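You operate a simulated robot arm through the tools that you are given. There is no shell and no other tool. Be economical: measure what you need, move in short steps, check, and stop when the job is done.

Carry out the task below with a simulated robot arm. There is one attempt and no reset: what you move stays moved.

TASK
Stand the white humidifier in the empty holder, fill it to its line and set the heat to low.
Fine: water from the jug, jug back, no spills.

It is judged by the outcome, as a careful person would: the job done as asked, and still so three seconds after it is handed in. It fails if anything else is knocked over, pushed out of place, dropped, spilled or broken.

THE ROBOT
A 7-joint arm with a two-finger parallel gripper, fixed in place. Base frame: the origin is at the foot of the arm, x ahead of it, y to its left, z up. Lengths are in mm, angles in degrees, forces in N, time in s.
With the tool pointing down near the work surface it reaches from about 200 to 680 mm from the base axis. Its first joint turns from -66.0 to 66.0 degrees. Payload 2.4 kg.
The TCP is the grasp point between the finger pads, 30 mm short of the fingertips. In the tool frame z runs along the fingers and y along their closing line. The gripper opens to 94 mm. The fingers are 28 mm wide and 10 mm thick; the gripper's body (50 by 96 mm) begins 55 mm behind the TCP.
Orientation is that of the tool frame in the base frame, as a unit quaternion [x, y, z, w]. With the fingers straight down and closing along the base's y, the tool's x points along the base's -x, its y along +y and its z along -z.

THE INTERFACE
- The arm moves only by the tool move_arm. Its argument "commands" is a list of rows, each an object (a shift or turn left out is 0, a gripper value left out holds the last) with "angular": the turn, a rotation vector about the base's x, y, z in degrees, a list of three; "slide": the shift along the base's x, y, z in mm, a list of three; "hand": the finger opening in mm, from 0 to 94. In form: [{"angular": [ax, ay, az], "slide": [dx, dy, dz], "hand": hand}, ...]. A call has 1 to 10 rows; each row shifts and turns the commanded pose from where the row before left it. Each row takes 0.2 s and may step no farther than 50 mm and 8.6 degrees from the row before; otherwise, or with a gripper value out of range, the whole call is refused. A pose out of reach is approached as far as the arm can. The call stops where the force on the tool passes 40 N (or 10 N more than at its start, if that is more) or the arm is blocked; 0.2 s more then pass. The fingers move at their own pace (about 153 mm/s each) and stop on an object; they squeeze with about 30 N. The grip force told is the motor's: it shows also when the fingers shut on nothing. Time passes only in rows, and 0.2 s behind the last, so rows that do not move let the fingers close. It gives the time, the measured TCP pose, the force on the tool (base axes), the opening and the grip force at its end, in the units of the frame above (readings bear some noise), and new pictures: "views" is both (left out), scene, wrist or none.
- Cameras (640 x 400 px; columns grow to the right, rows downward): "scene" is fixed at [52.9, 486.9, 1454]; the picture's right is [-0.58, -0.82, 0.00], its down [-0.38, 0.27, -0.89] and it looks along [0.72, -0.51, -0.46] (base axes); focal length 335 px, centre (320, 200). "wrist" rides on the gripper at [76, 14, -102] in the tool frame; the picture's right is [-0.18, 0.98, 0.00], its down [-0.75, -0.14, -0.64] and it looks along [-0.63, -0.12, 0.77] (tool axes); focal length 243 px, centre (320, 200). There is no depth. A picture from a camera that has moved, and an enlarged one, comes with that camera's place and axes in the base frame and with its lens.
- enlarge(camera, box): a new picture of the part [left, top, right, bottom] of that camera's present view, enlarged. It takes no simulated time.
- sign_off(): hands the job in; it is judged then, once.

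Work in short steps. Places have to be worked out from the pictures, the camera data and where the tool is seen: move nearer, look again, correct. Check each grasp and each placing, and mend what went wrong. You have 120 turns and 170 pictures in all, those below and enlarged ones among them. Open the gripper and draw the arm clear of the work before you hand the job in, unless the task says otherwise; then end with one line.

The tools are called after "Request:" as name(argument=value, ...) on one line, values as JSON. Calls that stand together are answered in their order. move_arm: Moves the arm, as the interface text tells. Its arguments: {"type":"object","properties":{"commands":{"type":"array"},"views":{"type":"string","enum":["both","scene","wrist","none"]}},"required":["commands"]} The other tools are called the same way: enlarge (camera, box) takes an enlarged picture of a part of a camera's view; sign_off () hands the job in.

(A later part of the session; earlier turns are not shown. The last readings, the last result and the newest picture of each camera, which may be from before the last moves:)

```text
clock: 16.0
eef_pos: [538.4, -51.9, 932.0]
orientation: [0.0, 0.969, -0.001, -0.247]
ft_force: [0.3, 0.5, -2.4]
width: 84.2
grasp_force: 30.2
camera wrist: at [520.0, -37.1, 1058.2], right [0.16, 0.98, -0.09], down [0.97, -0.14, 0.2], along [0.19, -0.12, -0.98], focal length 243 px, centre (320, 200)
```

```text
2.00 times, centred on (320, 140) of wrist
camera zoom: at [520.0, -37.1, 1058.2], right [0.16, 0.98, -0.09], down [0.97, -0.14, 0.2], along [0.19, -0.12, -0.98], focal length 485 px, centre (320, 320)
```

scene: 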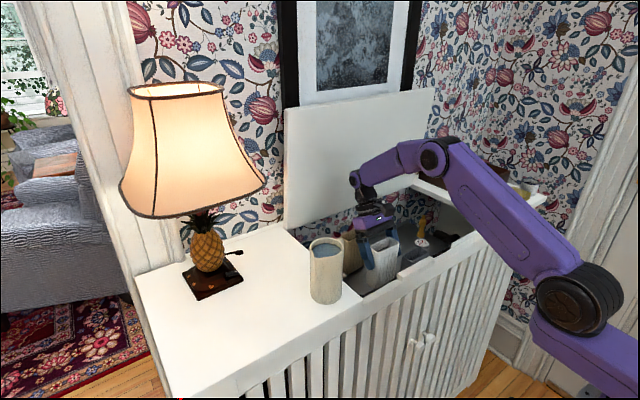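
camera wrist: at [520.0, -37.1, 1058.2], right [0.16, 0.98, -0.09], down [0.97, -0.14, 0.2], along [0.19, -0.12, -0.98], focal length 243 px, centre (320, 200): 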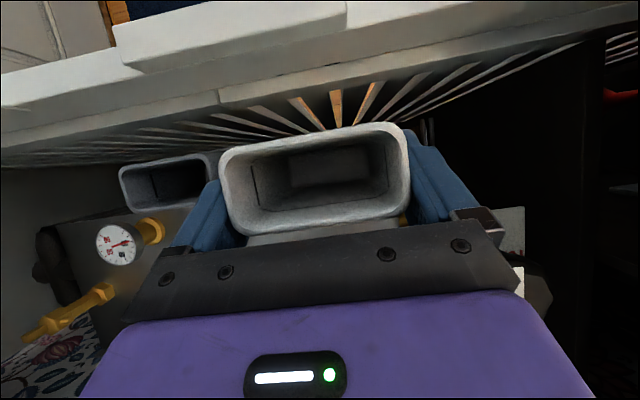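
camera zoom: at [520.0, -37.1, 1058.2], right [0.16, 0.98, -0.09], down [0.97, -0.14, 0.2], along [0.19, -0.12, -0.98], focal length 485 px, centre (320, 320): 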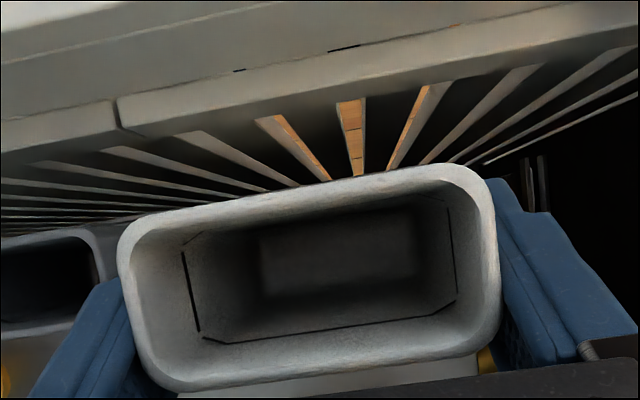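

The humidifier now hangs essentially vertical, with its base centre at about x 532.5 and the holder's at about 526.5. Last time it was ~3–4 mm too far in +x. I'll shift -6 mm and lower to just above the rim.

Request:
move_arm(commands=[{"slide": [-6, 1, -10]}, {"slide": [0, 0, -12]}, {"slide": [0, 0, -10]}], views="scene")

Request:
enlarge(camera="scene", box=[350, 210, 450, 290])

Request:
enlarge(camera="wrist", box=[160, 40, 480, 240])

```text
clock: 16.8
eef_pos: [531.9, -51.9, 901.4]
orientation: [0.0, 0.969, -0.001, -0.246]
ft_force: [0.9, 0.1, -3.0]
width: 84.6
grasp_force: 29.5
```

scene: 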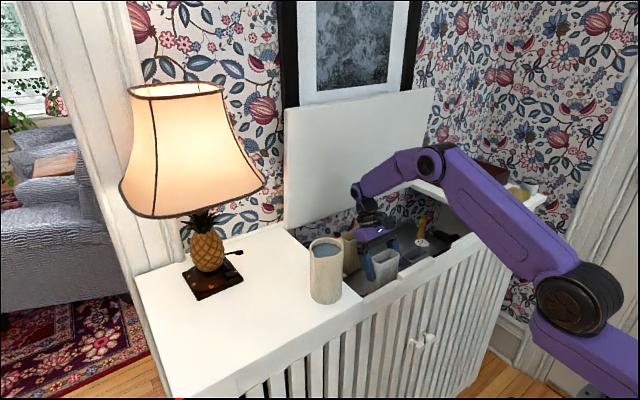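

```text
5.00 times, centred on (400, 250) of scene
camera zoom: at [53.0, 486.9, 1454.0], right [-0.58, -0.82, 0.0], down [-0.38, 0.27, -0.89], along [0.72, -0.51, -0.46], focal length 1673 px, centre (-80, -50)
```

zoom: 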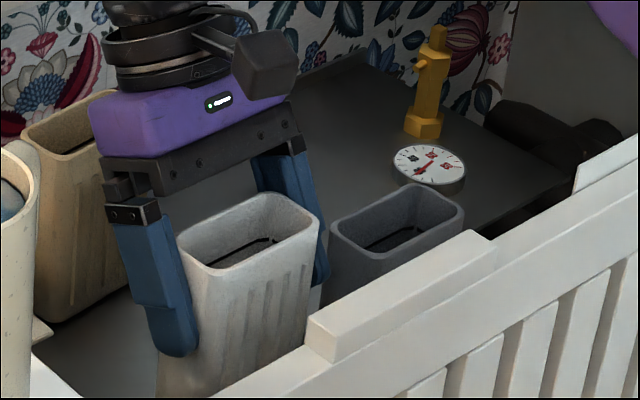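

```text
2.00 times, centred on (320, 140) of wrist
camera zoom: at [513.1, -37.3, 1025.9], right [0.16, 0.98, -0.09], down [0.97, -0.14, 0.2], along [0.19, -0.12, -0.97], focal length 485 px, centre (320, 320)
```

zoom: 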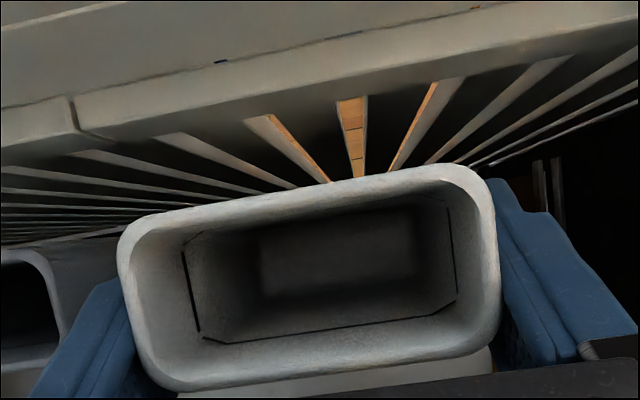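

The projected rim centre matches the target within a few mm. I'll lower further, watching force for a rim catch.

Request:
move_arm(commands=[{"slide": [0, 0, -6]}, {"slide": [0, 0, -6]}, {"slide": [0, 0, -5]}], views="none")

Request:
enlarge(camera="wrist", box=[160, 40, 480, 240])

```text
clock: 17.6
eef_pos: [533.0, -50.7, 884.3]
orientation: [0.001, 0.969, 0.0, -0.246]
ft_force: [-0.2, 0.1, -2.1]
width: 84.3
grasp_force: 30.9
```

```text
2.00 times, centred on (320, 140) of wrist
camera zoom: at [513.8, -36.6, 1009.8], right [0.16, 0.98, -0.09], down [0.97, -0.14, 0.2], along [0.19, -0.12, -0.97], focal length 485 px, centre (320, 320)
```

zoom: 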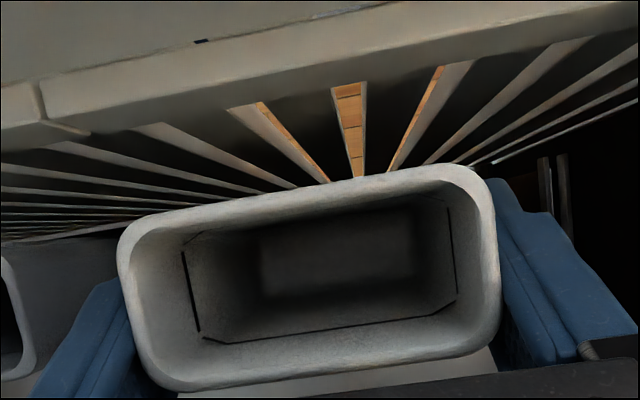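

No contact yet. I'll continue down.

Request:
move_arm(commands=[{"slide": [0, 0, -5]}, {"slide": [0, 0, -5]}, {"slide": [0, 0, -5]}], views="none")

Request:
enlarge(camera="wrist", box=[160, 40, 480, 240])

```text
clock: 18.4
eef_pos: [534.2, -50.9, 868.4]
orientation: [0.0, 0.969, 0.0, -0.246]
ft_force: [0.2, -0.2, -2.6]
width: 84.3
grasp_force: 30.5
```

```text
2.00 times, centred on (320, 140) of wrist
camera zoom: at [513.8, -36.5, 994.5], right [0.16, 0.98, -0.09], down [0.97, -0.14, 0.2], along [0.19, -0.12, -0.97], focal length 485 px, centre (320, 320)
```

zoom: 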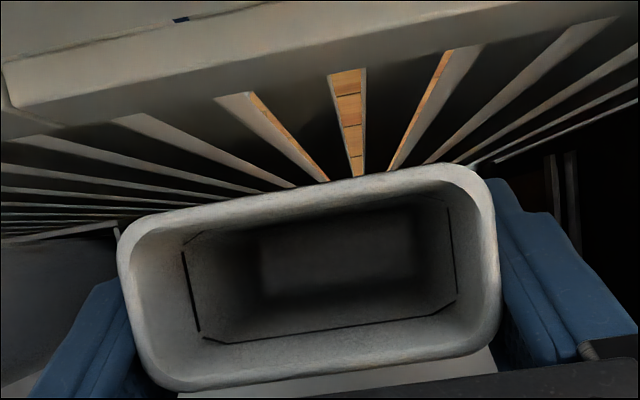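

Still no contact and the base is about 20 mm below the holder rim, so it's entering. I'll keep lowering until the floor.

Request:
move_arm(commands=[{"slide": [0, 0, -4]}, {"slide": [0, 0, -4]}, {"slide": [0, 0, -4]}, {"slide": [0, 0, -4]}])

Request:
enlarge(camera="scene", box=[350, 210, 450, 290])

```text
clock: 19.4
eef_pos: [532.0, -50.1, 853.8]
orientation: [0.001, 0.969, 0.0, -0.247]
ft_force: [-1.0, 0.3, 3.4]
width: 84.2
grasp_force: 30.0
camera wrist: at [513.3, -36.7, 979.2], right [0.16, 0.98, -0.09], down [0.97, -0.14, 0.2], along [0.19, -0.12, -0.97], focal length 243 px, centre (320, 200)
```

scene: 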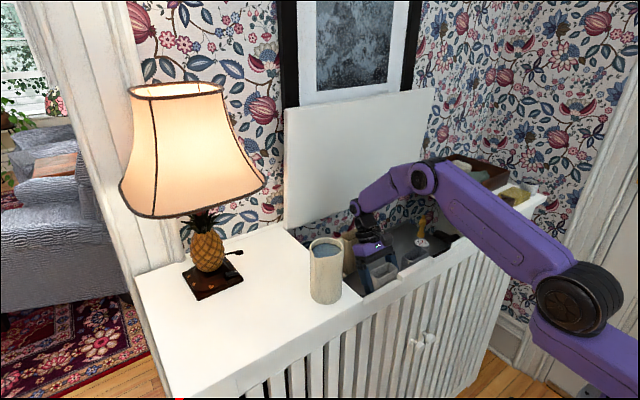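
wrist: 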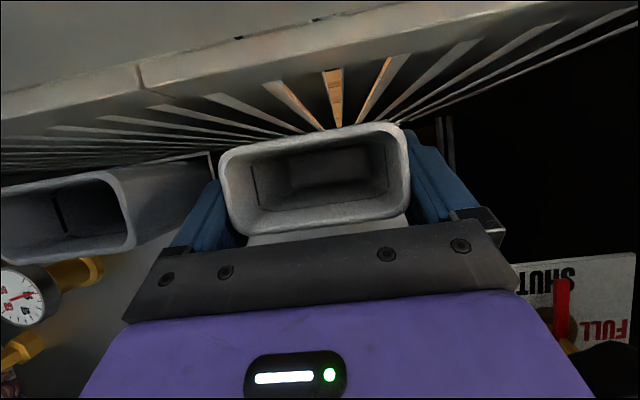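

```text
5.00 times, centred on (400, 250) of scene
camera zoom: at [52.9, 486.9, 1454.0], right [-0.58, -0.82, 0.0], down [-0.38, 0.27, -0.89], along [0.72, -0.51, -0.46], focal length 1673 px, centre (-80, -50)
```

zoom: 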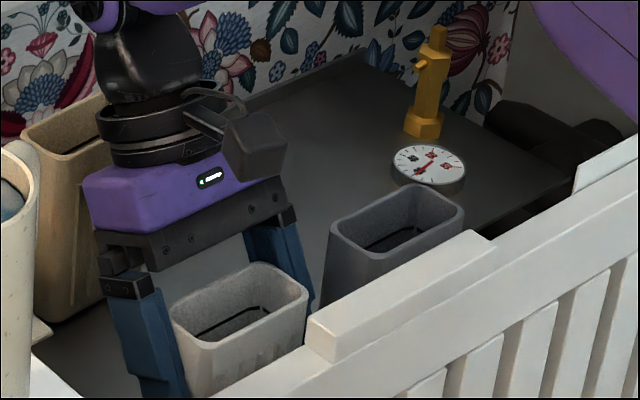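

The force changed from -2.6 to +3.4, so the base is touching the floor at the depth expected from the grey one. I'll press 3 mm more and open.

Request:
move_arm(commands=[{"slide": [0, 0, -3]}, {}], views="none")

```text
clock: 20.0
eef_pos: [533.2, -51.3, 851.2]
orientation: [0.0, 0.97, -0.001, -0.245]
ft_force: [-0.6, 0.6, 22.6]
width: 84.6
grasp_force: 30.0
```

The force rose to 22.6 N, so it's firmly on the floor. I'll open and retreat along the tool axis.

Request:
move_arm(commands=[{"slide": [0, 0, 1], "hand": 94}, {"hand": 94}, {"slide": [5, 0, 10]}, {"slide": [12, 0, 22]}, {"slide": [14, 0, 26]}, {"slide": [0, 0, 40]}])

Request:
enlarge(camera="scene", box=[350, 210, 450, 290])

Request:
enlarge(camera="wrist", box=[120, 0, 440, 200])

```text
clock: 21.4
eef_pos: [561.1, -50.3, 948.6]
orientation: [0.0, 0.969, 0.0, -0.246]
ft_force: [-0.6, -0.9, 0.4]
width: 93.9
grasp_force: 0.1
camera wrist: at [542.8, -35.5, 1074.0], right [0.16, 0.98, -0.09], down [0.97, -0.14, 0.2], along [0.19, -0.12, -0.98], focal length 243 px, centre (320, 200)
```

scene: 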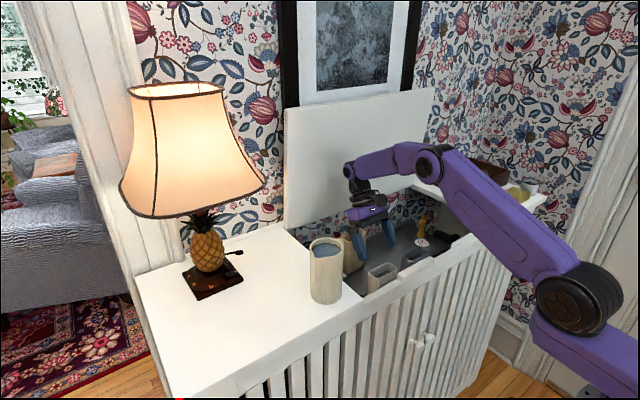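
wrist: 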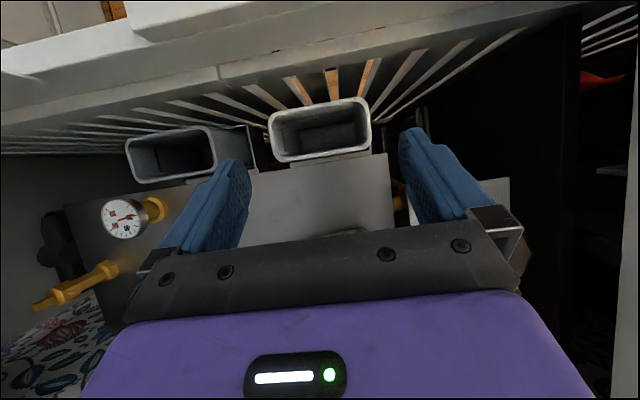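

```text
5.00 times, centred on (400, 250) of scene
camera zoom: at [52.9, 486.9, 1454.0], right [-0.58, -0.82, 0.0], down [-0.38, 0.27, -0.89], along [0.72, -0.51, -0.46], focal length 1673 px, centre (-80, -50)
```

zoom: 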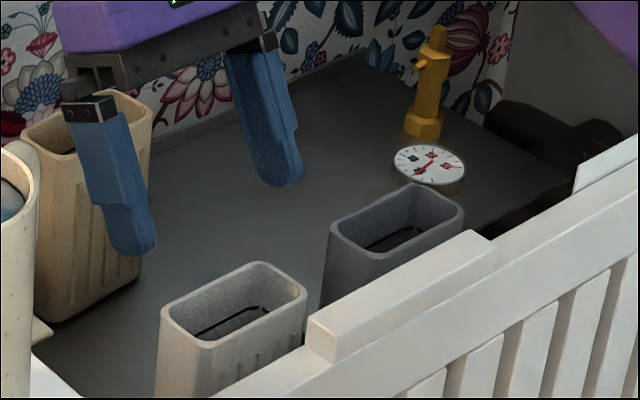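

```text
2.00 times, centred on (280, 100) of wrist
camera zoom: at [542.8, -35.5, 1074.0], right [0.16, 0.98, -0.09], down [0.97, -0.14, 0.2], along [0.19, -0.12, -0.98], focal length 485 px, centre (400, 400)
```

zoom: 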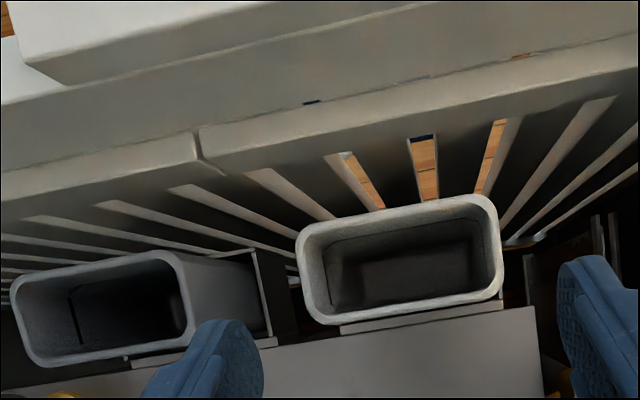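

The white humidifier now stands upright in the holder. Its fill line is about 25 mm below the rim. Next is the jug, so I'll bring the tool back to vertical, rise and move toward it to look.

Request:
move_arm(commands=[{"slide": [-10, 5, 40], "angular": [0, -7.1, 0]}, {"slide": [-20, 5, 40], "angular": [0, -7.1, 0]}, {"slide": [-25, 10, 40], "angular": [0, -7.1, 0]}, {"slide": [-30, 15, 30], "angular": [0, -7.1, 0]}, {"slide": [-30, 25, 0]}, {"slide": [-30, 25, 0]}, {"slide": [-30, 25, 0]}])

Request:
enlarge(camera="wrist", box=[320, 0, 640, 200])

Request:
enlarge(camera="scene", box=[270, 220, 430, 320])

```text
clock: 23.0
eef_pos: [391.7, 60.5, 1096.4]
orientation: [0.001, 1.0, 0.0, -0.001]
ft_force: [0.1, 0.4, -0.2]
width: 94.2
grasp_force: 0.1
camera wrist: at [314.0, 74.7, 1198.9], right [0.19, 0.98, 0.0], down [0.75, -0.14, 0.64], along [0.63, -0.12, -0.77], focal length 243 px, centre (320, 200)
```

scene: 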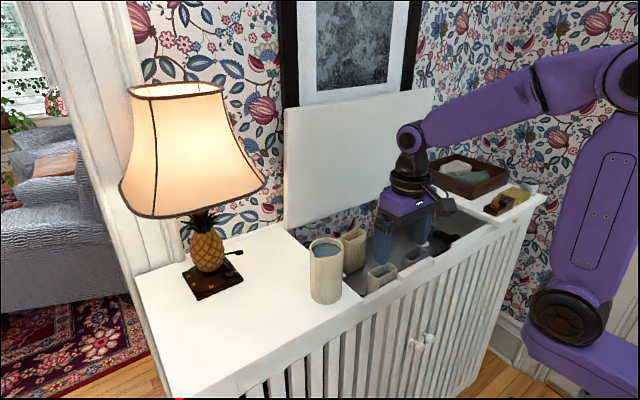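
wrist: 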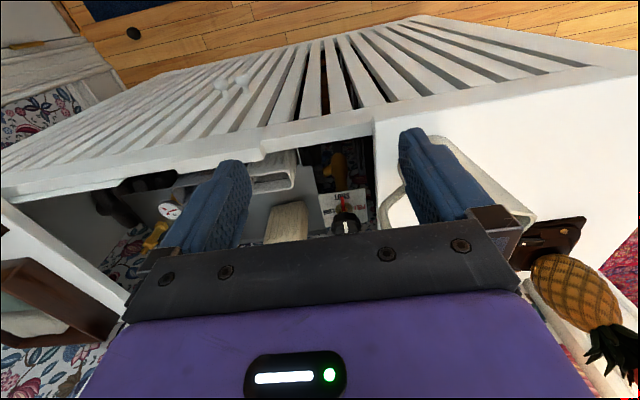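

```text
2.00 times, centred on (480, 100) of wrist
camera zoom: at [314.0, 74.7, 1198.9], right [0.19, 0.98, 0.0], down [0.75, -0.14, 0.64], along [0.63, -0.12, -0.77], focal length 485 px, centre (0, 400)
```

zoom: 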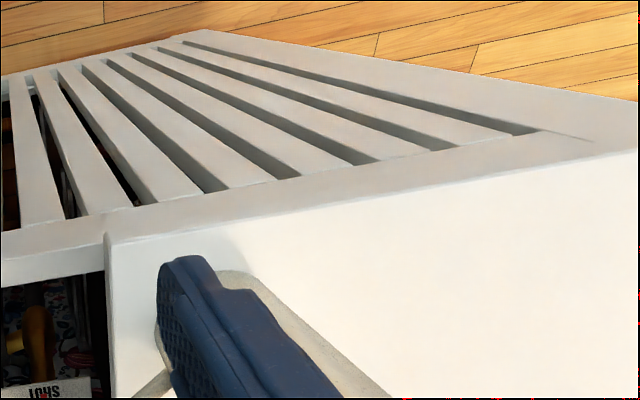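

```text
4.00 times, centred on (350, 270) of scene
camera zoom: at [52.9, 486.9, 1454.0], right [-0.58, -0.82, 0.0], down [-0.38, 0.27, -0.89], along [0.72, -0.51, -0.46], focal length 1338 px, centre (200, -80)
```

zoom: 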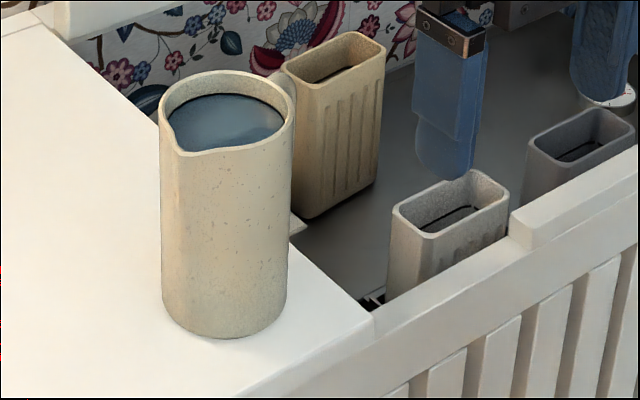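

The jug is at about (495, 155), ~69 mm wide and ~133 tall, with the spout pointing roughly (-0.4, 0.9). It's nearly full. I'll yaw the gripper toward the handle-spout axis so the fingers close across it, hovering high for a look.

Request:
move_arm(commands=[{"slide": [5, 0, 10], "angular": [0, 0, 8.5]}, {"slide": [10, 0, 10], "angular": [0, 0, 8.5]}, {"slide": [10, 5, 10], "angular": [0, 0, 8.5]}, {"slide": [10, 5, 10], "angular": [0, 0, 8.5]}, {"slide": [10, 5, 10], "angular": [0, 0, 8.5]}, {"slide": [10, 5, 10], "angular": [0, 0, 8.5]}, {"slide": [10, 5, 4], "angular": [0, 0, 8.5]}, {"slide": [10, 5, 0], "angular": [0, 0, 8.5]}, {"slide": [10, 10, 0], "angular": [0, 0, 8.5]}, {"slide": [10, 10, 0], "angular": [0, 0, 8.5]}])

Request:
enlarge(camera="wrist", box=[160, 0, 480, 200])

```text
clock: 25.2
eef_pos: [483.6, 108.8, 1164.3]
orientation: [-0.676, 0.737, -0.001, -0.001]
ft_force: [-0.3, -0.1, 0.2]
width: 93.7
grasp_force: 0.1
camera wrist: at [461.9, 33.9, 1265.8], right [-0.96, 0.27, 0.0], down [0.2, 0.74, 0.64], along [0.17, 0.62, -0.77], focal length 243 px, centre (320, 200)
```

scene: 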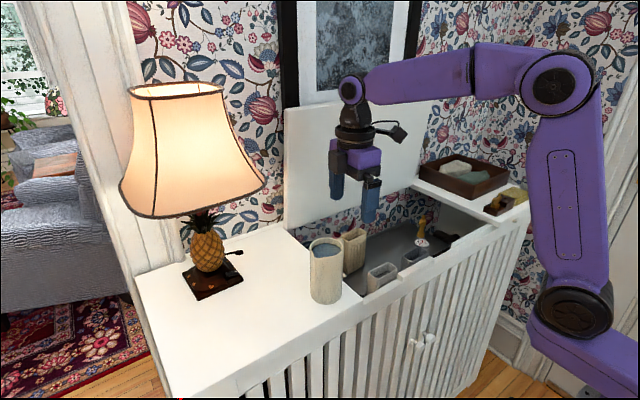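
wrist: 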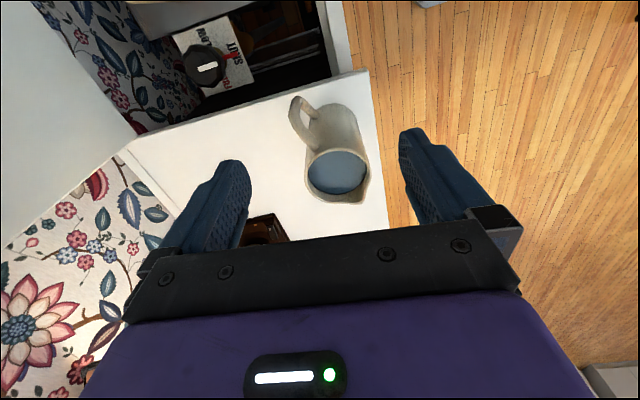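

```text
2.00 times, centred on (320, 100) of wrist
camera zoom: at [461.9, 33.9, 1265.8], right [-0.96, 0.27, 0.0], down [0.2, 0.74, 0.64], along [0.17, 0.62, -0.77], focal length 485 px, centre (320, 400)
```

zoom: 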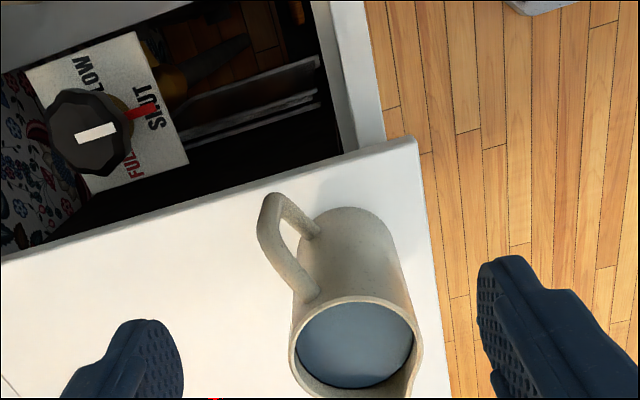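

Triangulation gives the jug's rim centre at (481, 167, 1066), its base at z≈940 and a diameter of ~66. The spout direction is (-0.51, 0.86). I'll yaw another ~34° so the fingers close across the handle-spout axis, and centre over it.

Request:
move_arm(commands=[{"slide": [-1, 15, 0], "angular": [0, 0, 8.5]}, {"slide": [-1, 15, -10], "angular": [0, 0, 8.5]}, {"slide": [-1, 15, -10], "angular": [0, 0, 8.5]}, {"slide": [0, 13, -14], "angular": [0, 0, 8.5]}])

Request:
enlarge(camera="wrist", box=[160, 40, 480, 240])

Request:
enlarge(camera="scene", box=[260, 160, 420, 320])

```text
clock: 26.2
eef_pos: [479.9, 168.7, 1129.6]
orientation: [0.862, -0.507, 0.001, 0.0]
ft_force: [0.1, 0.5, 0.3]
width: 93.9
grasp_force: 0.0
camera wrist: at [503.4, 94.2, 1230.9], right [-0.95, -0.32, 0.0], down [-0.24, 0.73, 0.64], along [-0.2, 0.61, -0.77], focal length 243 px, centre (320, 200)
```

scene: 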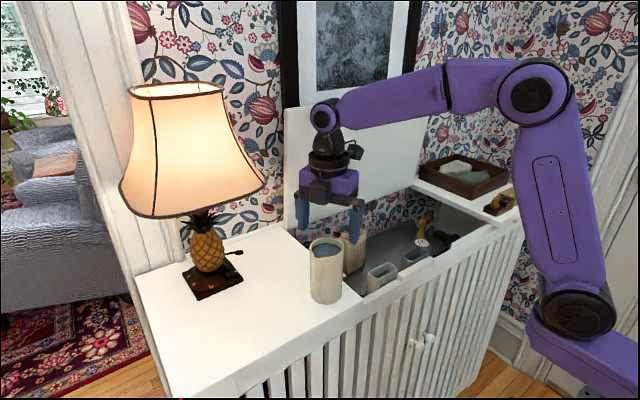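
wrist: 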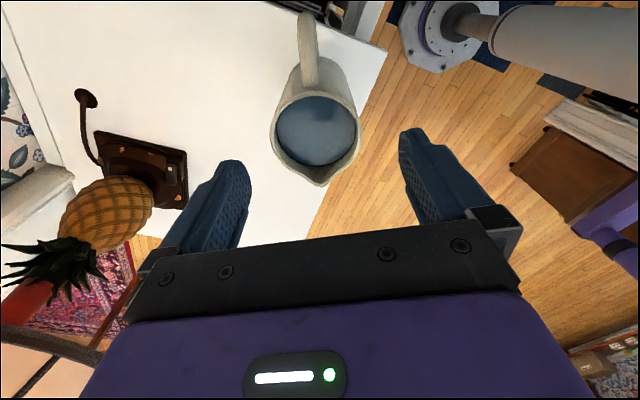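

```text
2.00 times, centred on (320, 140) of wrist
camera zoom: at [503.4, 94.2, 1230.9], right [-0.95, -0.32, 0.0], down [-0.24, 0.73, 0.64], along [-0.2, 0.61, -0.77], focal length 485 px, centre (320, 320)
```

zoom: 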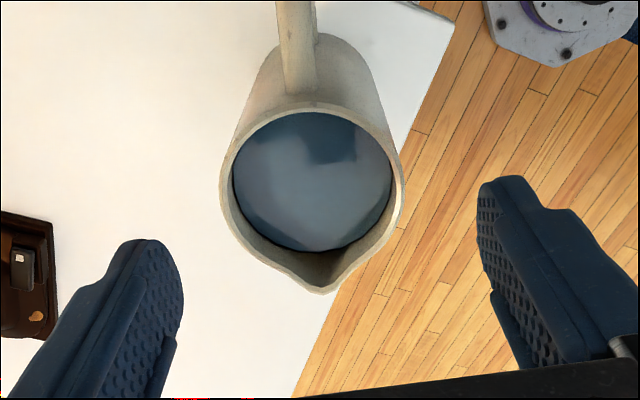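

```text
2.50 times, centred on (340, 240) of scene
camera zoom: at [52.9, 486.9, 1454.0], right [-0.58, -0.82, 0.0], down [-0.38, 0.27, -0.89], along [0.72, -0.51, -0.46], focal length 836 px, centre (270, 100)
```

zoom: 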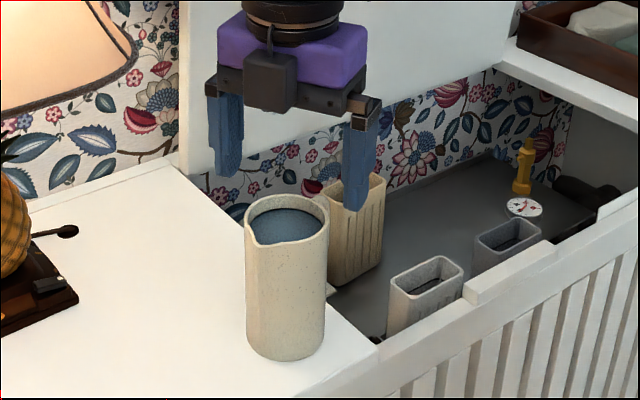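

The refined rim centre is (482, 166.5), and the gripper straddles the handle-spout axis. I'll descend around the jug body.

Request:
move_arm(commands=[{"slide": [2, -2, -25]}, {"slide": [0, 0, -25]}, {"slide": [0, 0, -20]}, {"slide": [0, 0, -15]}])

Request:
enlarge(camera="wrist", box=[160, 40, 480, 240])

Request:
enlarge(camera="scene", box=[260, 160, 420, 320])

```text
clock: 27.2
eef_pos: [483.5, 165.0, 1044.6]
orientation: [0.861, -0.508, 0.001, 0.0]
ft_force: [0.2, 0.6, 0.2]
width: 94.1
grasp_force: 0.0
camera wrist: at [506.4, 92.0, 1146.8], right [-0.95, -0.32, 0.0], down [-0.24, 0.73, 0.64], along [-0.2, 0.61, -0.77], focal length 243 px, centre (320, 200)
```

scene: 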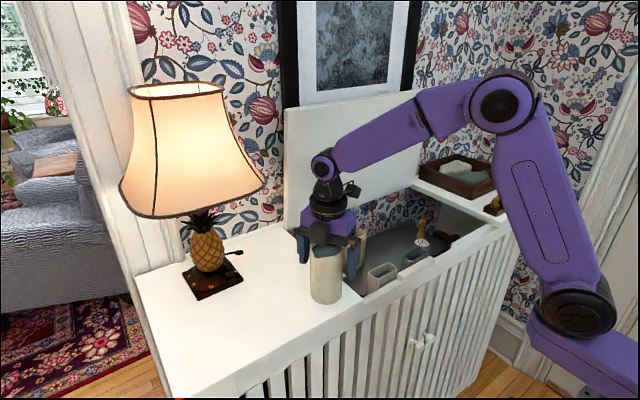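
wrist: 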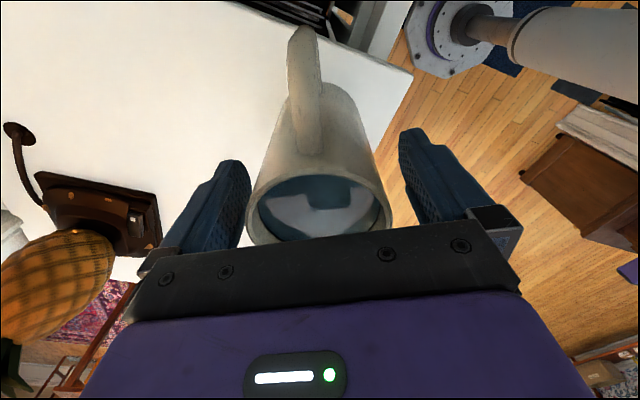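

```text
2.00 times, centred on (320, 140) of wrist
camera zoom: at [506.4, 92.0, 1146.8], right [-0.95, -0.32, 0.0], down [-0.24, 0.73, 0.64], along [-0.2, 0.61, -0.77], focal length 485 px, centre (320, 320)
```

zoom: 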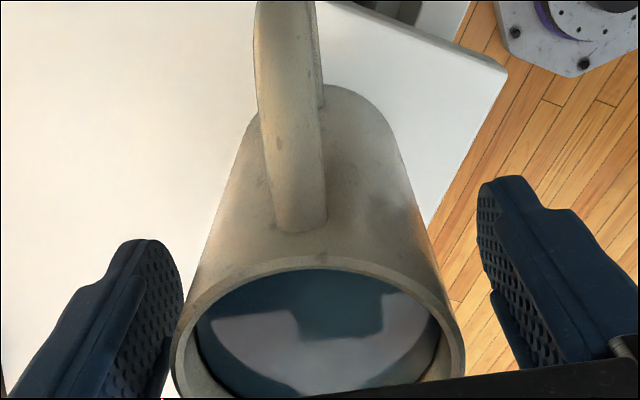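

```text
2.50 times, centred on (340, 240) of scene
camera zoom: at [52.9, 486.9, 1454.0], right [-0.58, -0.82, 0.0], down [-0.38, 0.27, -0.89], along [0.72, -0.51, -0.46], focal length 836 px, centre (270, 100)
```

zoom: 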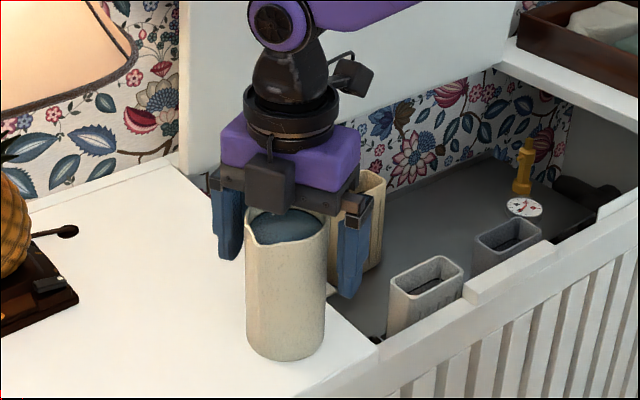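

The jug's rim centre lines up with the TCP. I'll descend another 20 mm and close.

Request:
move_arm(commands=[{"slide": [0, 0, -10]}, {"slide": [0, 0, -10]}, {"hand": 55}, {"hand": 50}, {"hand": 50}])

```text
clock: 28.4
eef_pos: [482.5, 166.6, 1022.9]
orientation: [0.862, -0.508, 0.001, 0.001]
ft_force: [-0.1, 2.7, 2.2]
width: 65.2
grasp_force: 29.9
camera wrist: at [506.7, 93.2, 1126.1], right [-0.95, -0.32, 0.0], down [-0.24, 0.73, 0.64], along [-0.2, 0.61, -0.77], focal length 243 px, centre (320, 200)
```

scene: 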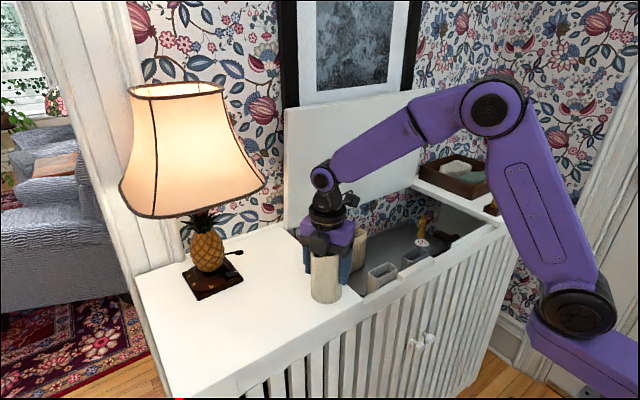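
wrist: 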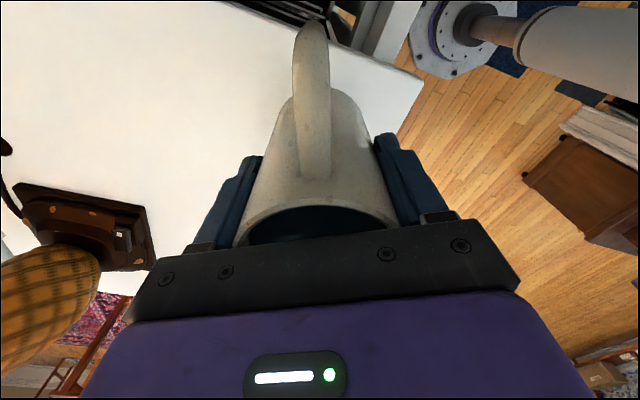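

The jug is gripped at 65 mm. I'll lift gently to feel its weight.

Request:
move_arm(commands=[{"slide": [0, 0, 3]}, {"slide": [0, 0, 6]}, {"slide": [0, 0, 8]}, {"slide": [0, 0, 8]}, {"slide": [0, 0, 5]}, {}])

Request:
enlarge(camera="scene", box=[260, 160, 420, 320])

```text
clock: 29.8
eef_pos: [481.9, 165.5, 1054.3]
orientation: [0.862, -0.508, 0.001, 0.001]
ft_force: [0.2, 0.2, -4.6]
width: 64.7
grasp_force: 29.8
camera wrist: at [506.2, 91.7, 1156.4], right [-0.95, -0.32, 0.0], down [-0.24, 0.73, 0.64], along [-0.2, 0.61, -0.77], focal length 243 px, centre (320, 200)
```

scene: 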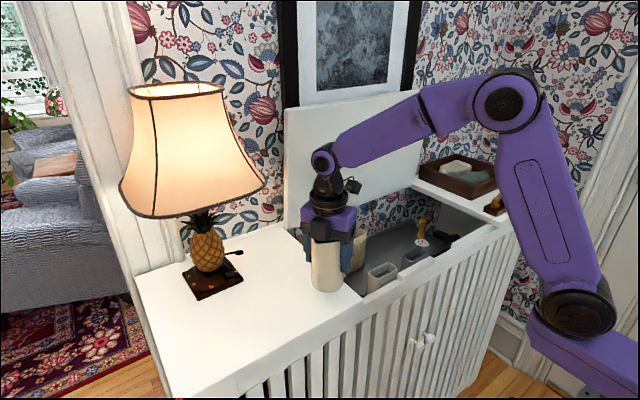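
wrist: 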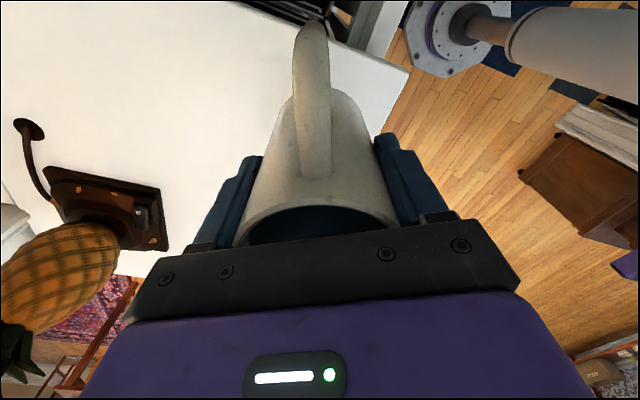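

```text
2.50 times, centred on (340, 240) of scene
camera zoom: at [53.0, 487.0, 1454.0], right [-0.58, -0.82, 0.0], down [-0.38, 0.27, -0.89], along [0.72, -0.51, -0.46], focal length 836 px, centre (270, 100)
```

zoom: 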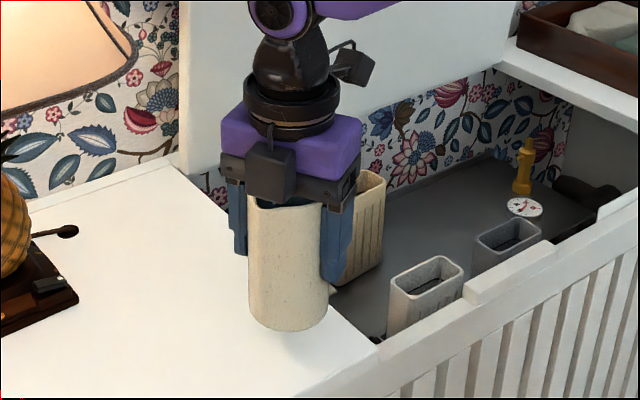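

The jug weighs about 4.6 N and is held steady. I'll carry it smoothly over to the -y side of the white humidifier, yawing -26° so the spout faces +y.

Request:
move_arm(commands=[{"slide": [1, -4, 6], "angular": [0, 0, -1]}, {"slide": [2, -10, 8], "angular": [0, 0, -2]}, {"slide": [4, -17, 6], "angular": [0, 0, -3]}, {"slide": [5, -23, 4], "angular": [0, 0, -4]}, {"slide": [5, -27, 2], "angular": [0, 0, -4]}, {"slide": [5, -29, 0], "angular": [0, 0, -4]}, {"slide": [5, -29, 0], "angular": [0, 0, -4]}, {"slide": [5, -29, 0], "angular": [0, 0, -3]}, {"slide": [4, -27, 0], "angular": [0, 0, -1]}, {"slide": [4, -24, 0]}], views="none")

Request:
move_arm(commands=[{"slide": [2, -20, 0]}, {"slide": [1, -14, 0]}, {"slide": [1, -9, 0]}, {"slide": [0, -4, 0]}, {}])

Request:
enlarge(camera="scene", box=[320, 150, 480, 290])

Request:
enlarge(camera="wrist", box=[160, 40, 480, 240])

```text
clock: 32.0
eef_pos: [525.0, -53.1, 1081.8]
orientation: [0.725, -0.689, 0.0, 0.0]
ft_force: [-0.7, -0.8, -3.7]
width: 64.8
grasp_force: 30.2
```

```text
clock: 33.2
eef_pos: [528.2, -100.8, 1080.2]
orientation: [0.725, -0.689, 0.0, 0.001]
ft_force: [0.4, -0.4, -4.8]
width: 65.1
grasp_force: 29.9
camera wrist: at [515.9, -177.1, 1182.0], right [-0.99, 0.13, 0.0], down [0.1, 0.76, 0.64], along [0.09, 0.64, -0.77], focal length 243 px, centre (320, 200)
```

scene: 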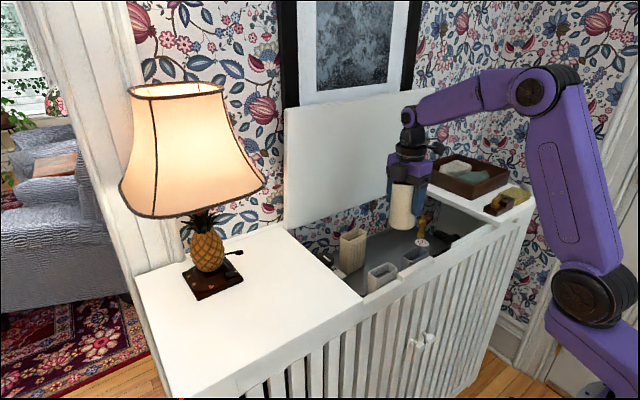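
wrist: 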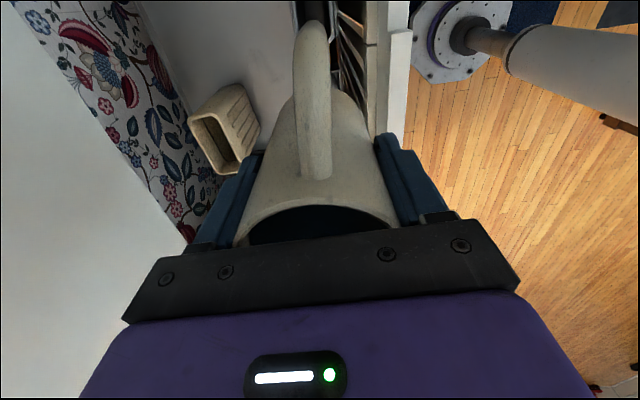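

```text
2.86 times, centred on (400, 220) of scene
camera zoom: at [53.0, 486.9, 1454.0], right [-0.58, -0.82, 0.0], down [-0.38, 0.27, -0.89], along [0.72, -0.51, -0.46], focal length 956 px, centre (91, 143)
```

zoom: 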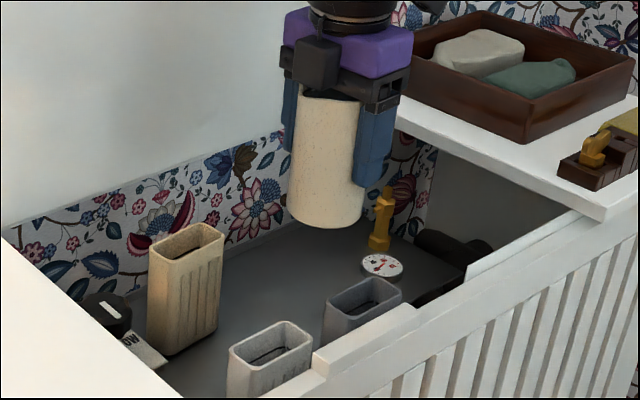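

```text
2.00 times, centred on (320, 140) of wrist
camera zoom: at [515.9, -177.1, 1182.0], right [-0.99, 0.13, 0.0], down [0.1, 0.76, 0.64], along [0.09, 0.64, -0.77], focal length 485 px, centre (320, 320)
```

zoom: 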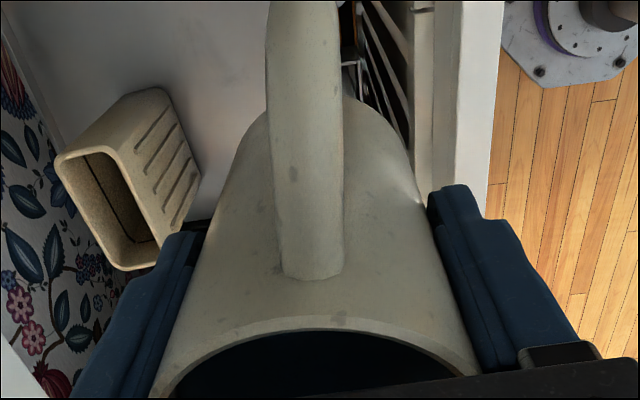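

The spout now faces +y. I'll move back and down so the spout tip is over the humidifier's mouth (target TCP about (527, -127, 985)) and begin a slight pre-tilt.

Request:
move_arm(commands=[{"slide": [0, -4, -8]}, {"slide": [0, -8, -16]}, {"slide": [-1, -8, -22]}, {"slide": [0, -5, -22]}, {"slide": [0, -2, -14]}, {"slide": [0, 0, -8]}, {"slide": [0, 0, -3], "angular": [-2, 0, 0]}, {"angular": [-3, 0, 0]}, {"angular": [-3, 0, 0]}, {"angular": [-2, 0, 0]}])

Request:
enlarge(camera="scene", box=[340, 170, 460, 290])

```text
clock: 35.4
eef_pos: [525.8, -127.4, 989.5]
orientation: [0.723, -0.686, 0.06, 0.064]
ft_force: [0.8, 0.6, -3.6]
width: 64.9
grasp_force: 30.3
camera wrist: at [514.4, -184.6, 1101.9], right [-0.99, 0.13, -0.02], down [0.1, 0.86, 0.5], along [0.09, 0.49, -0.87], focal length 243 px, centre (320, 200)
```

scene: 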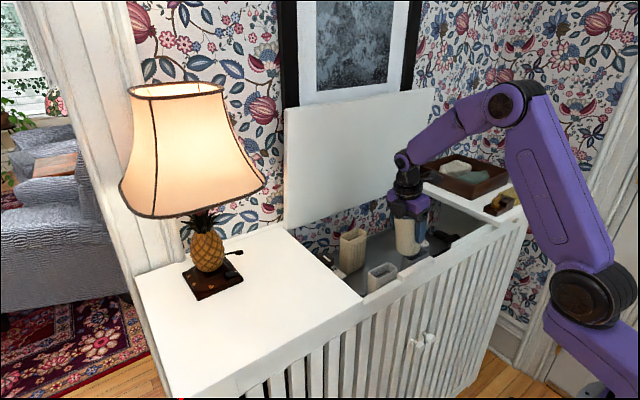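
wrist: 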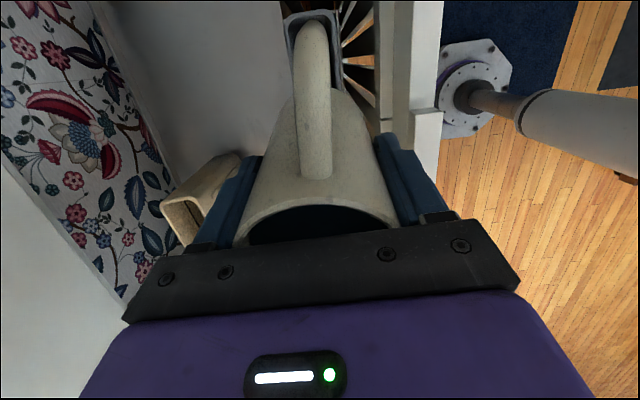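

```text
3.33 times, centred on (400, 230) of scene
camera zoom: at [53.0, 486.9, 1454.0], right [-0.58, -0.82, 0.0], down [-0.38, 0.27, -0.89], along [0.72, -0.51, -0.46], focal length 1115 px, centre (53, 100)
```

zoom: 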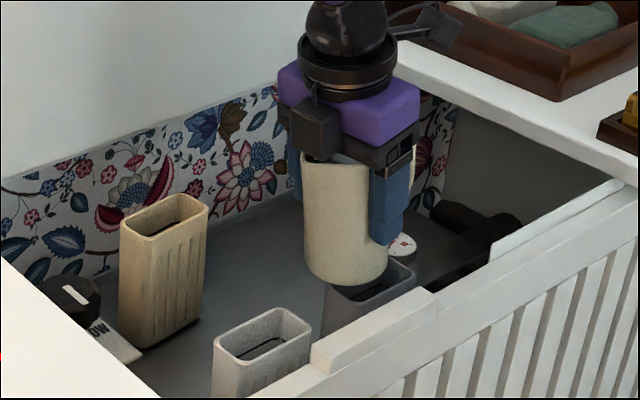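

Nothing is flowing yet and the spout tip projects inside the mouth near its -y end. I'll lower 18 mm and tilt to about 18°, then look for flow.

Request:
move_arm(commands=[{"slide": [0, -1, -5], "angular": [-1.5, 0, 0]}, {"slide": [0, 0, -6], "angular": [-1.5, 0, 0]}, {"slide": [0, 0, -5], "angular": [-1.5, 0, 0]}, {"slide": [0, 0, -3], "angular": [-1.5, 0, 0]}, {"angular": [-1.5, 0, 0]}, {}], views="none")

Request:
enlarge(camera="scene", box=[360, 190, 440, 290])

```text
clock: 36.8
eef_pos: [526.8, -128.5, 967.9]
orientation: [0.716, -0.681, 0.105, 0.111]
ft_force: [-0.6, 0.8, -4.1]
width: 64.5
grasp_force: 29.8
```

```text
4.00 times, centred on (400, 240) of scene
camera zoom: at [53.0, 486.9, 1454.0], right [-0.58, -0.82, 0.0], down [-0.38, 0.27, -0.89], along [0.72, -0.51, -0.46], focal length 1338 px, centre (0, 40)
```

zoom: 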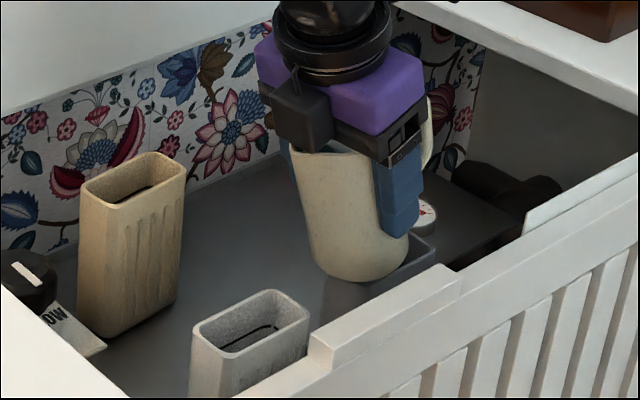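

No flow yet at 17.5°. I'll continue with small tilt increments.

Request:
move_arm(commands=[{"angular": [-2, 0, 0]}, {"angular": [-2, 0, 0]}, {"angular": [-2, 0, 0]}, {}, {}], views="none")

Request:
enlarge(camera="scene", box=[360, 190, 440, 290])

```text
clock: 38.0
eef_pos: [524.5, -128.1, 968.3]
orientation: [0.71, -0.674, 0.14, 0.148]
ft_force: [-1.5, -0.1, -3.5]
width: 65.0
grasp_force: 30.3
```

```text
4.00 times, centred on (400, 240) of scene
camera zoom: at [53.0, 486.9, 1454.0], right [-0.58, -0.82, 0.0], down [-0.38, 0.27, -0.89], along [0.72, -0.51, -0.46], focal length 1338 px, centre (0, 40)
```

zoom: 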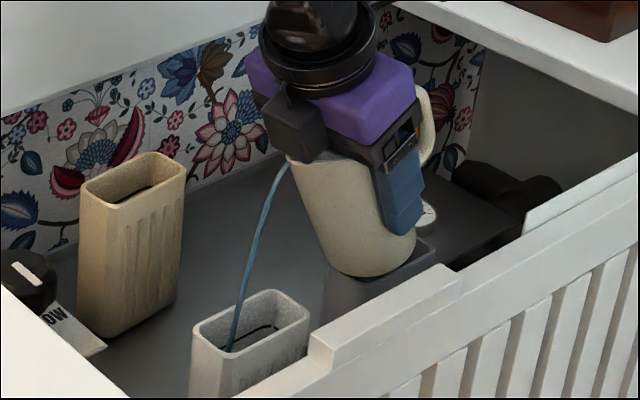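

The stream is running and entering the mouth slightly to the +y side of centre. I'll shift the jug 8 mm in -y and tilt a little more.

Request:
move_arm(commands=[{"slide": [1, -4, 0], "angular": [-1, 0, 0]}, {"slide": [0, -4, 0], "angular": [-1, 0, 0]}, {}, {}], views="none")

Request:
enlarge(camera="scene", box=[360, 190, 440, 290])

```text
clock: 39.0
eef_pos: [526.8, -136.7, 969.7]
orientation: [0.707, -0.671, 0.153, 0.161]
ft_force: [-0.1, -0.1, -3.9]
width: 64.9
grasp_force: 30.1
```

```text
4.00 times, centred on (400, 240) of scene
camera zoom: at [53.0, 486.9, 1454.0], right [-0.58, -0.82, 0.0], down [-0.38, 0.27, -0.89], along [0.72, -0.51, -0.46], focal length 1338 px, centre (0, 40)
```

zoom: 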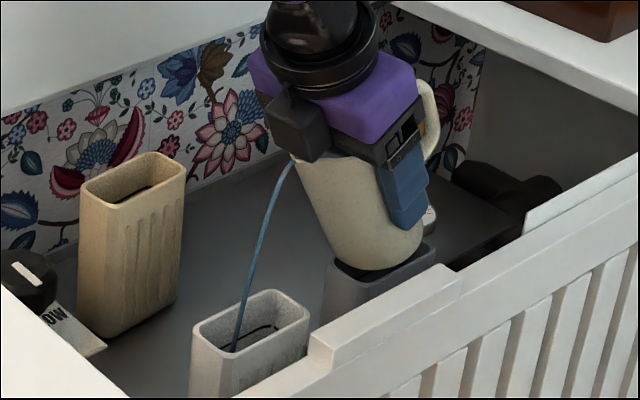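

The stream is centred well. I'll continue tilting at a steady slow rate.

Request:
move_arm(commands=[{"angular": [-1.2, 0, 0]}, {"angular": [-1.2, 0, 0]}, {"angular": [-1.2, 0, 0]}, {"angular": [-1.2, 0, 0]}, {"angular": [-1.2, 0, 0]}, {"angular": [-1.2, 0, 0]}], views="none")

Request:
enlarge(camera="scene", box=[360, 190, 440, 290])

```text
clock: 40.4
eef_pos: [525.7, -137.1, 969.7]
orientation: [0.696, -0.66, 0.195, 0.205]
ft_force: [0.3, -0.3, -4.4]
width: 65.0
grasp_force: 30.2
```

```text
4.00 times, centred on (400, 240) of scene
camera zoom: at [53.0, 486.9, 1454.0], right [-0.58, -0.82, 0.0], down [-0.38, 0.27, -0.89], along [0.72, -0.51, -0.46], focal length 1338 px, centre (0, 40)
```

zoom: 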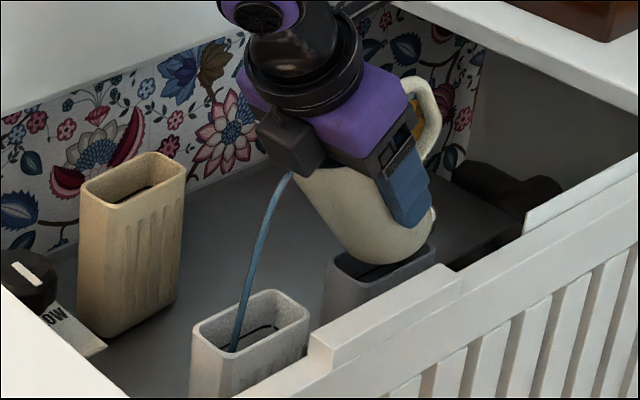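

Flow is stronger and still lands well. I'll keep going.

Request:
move_arm(commands=[{"angular": [-1.3, 0, 0]}, {"angular": [-1.3, 0, 0]}, {"angular": [-1.3, 0, 0]}, {"angular": [-1.3, 0, 0]}, {"angular": [-1.3, 0, 0]}, {"angular": [-1.3, 0, 0]}, {"angular": [-1.3, 0, 0]}], views="none")

Request:
enlarge(camera="scene", box=[360, 190, 440, 290])

```text
clock: 42.0
eef_pos: [526.2, -136.8, 969.3]
orientation: [0.677, -0.643, 0.246, 0.26]
ft_force: [0.1, -0.3, -3.6]
width: 64.9
grasp_force: 30.2
```

```text
4.00 times, centred on (400, 240) of scene
camera zoom: at [53.0, 486.9, 1454.0], right [-0.58, -0.82, 0.0], down [-0.38, 0.27, -0.89], along [0.72, -0.51, -0.46], focal length 1338 px, centre (0, 40)
```

zoom: 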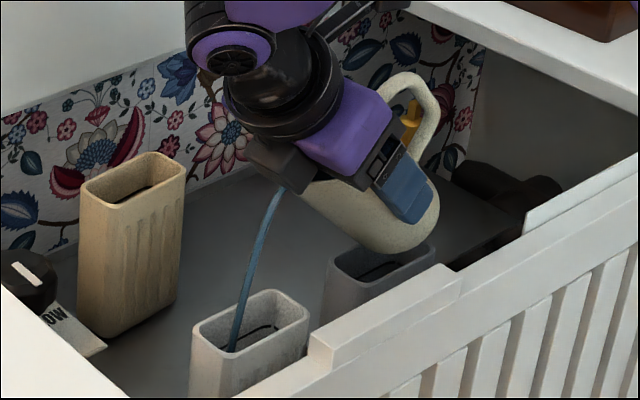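

Good. I'll check the level in the humidifier up close.

Request:
enlarge(camera="scene", box=[380, 255, 444, 295])

```text
10.00 times, centred on (412, 275) of scene
camera zoom: at [53.0, 486.9, 1454.0], right [-0.58, -0.82, 0.0], down [-0.38, 0.27, -0.89], along [0.72, -0.51, -0.46], focal length 3346 px, centre (-600, -550)
```

zoom: 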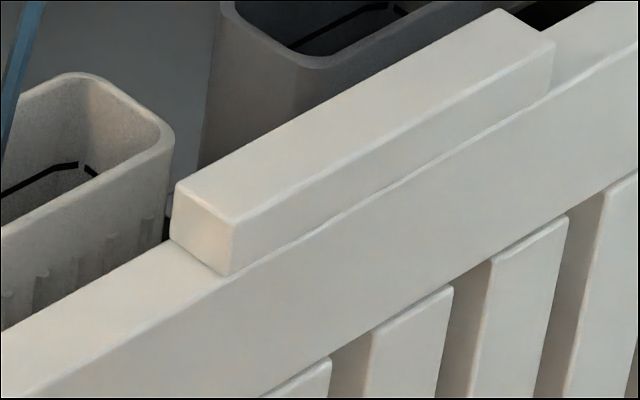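

Request:
enlarge(camera="scene", box=[358, 250, 406, 280])

```text
13.33 times, centred on (382, 265) of scene
camera zoom: at [53.0, 486.9, 1454.0], right [-0.58, -0.82, 0.0], down [-0.38, 0.27, -0.89], along [0.72, -0.51, -0.46], focal length 4462 px, centre (-507, -667)
```

zoom: 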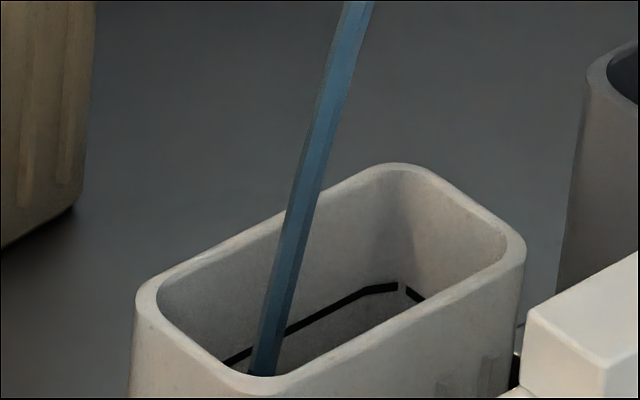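

The fill line is clearly visible on the far inner wall and the water is still below view. The stream crosses the mouth near y≈-34, so I'll shift 8 mm in -y and keep pouring.

Request:
move_arm(commands=[{"slide": [0, -3, -2], "angular": [-1.2, 0, 0]}, {"slide": [0, -3, -2], "angular": [-1.2, 0, 0]}, {"slide": [0, -2, -2], "angular": [-1.2, 0, 0]}, {"angular": [-1.2, 0, 0]}, {"angular": [-1.2, 0, 0]}, {"angular": [-1.2, 0, 0]}], views="none")

Request:
enlarge(camera="scene", box=[358, 246, 406, 276])

```text
clock: 43.4
eef_pos: [526.8, -145.1, 962.3]
orientation: [0.66, -0.626, 0.287, 0.302]
ft_force: [-0.5, 0.8, -4.1]
width: 64.8
grasp_force: 29.7
```

```text
13.33 times, centred on (382, 261) of scene
camera zoom: at [53.0, 486.9, 1454.0], right [-0.58, -0.82, 0.0], down [-0.38, 0.27, -0.89], along [0.72, -0.51, -0.46], focal length 4462 px, centre (-507, -613)
```

zoom: 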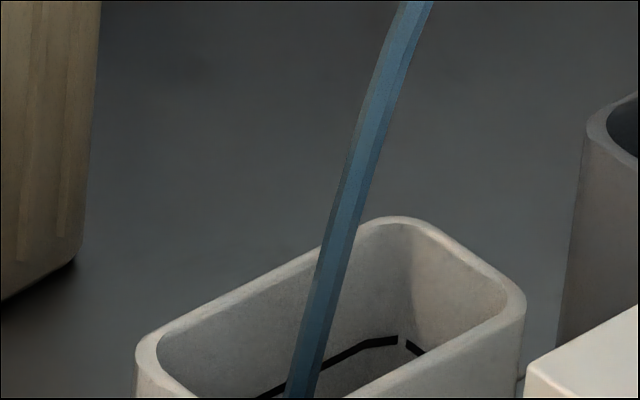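

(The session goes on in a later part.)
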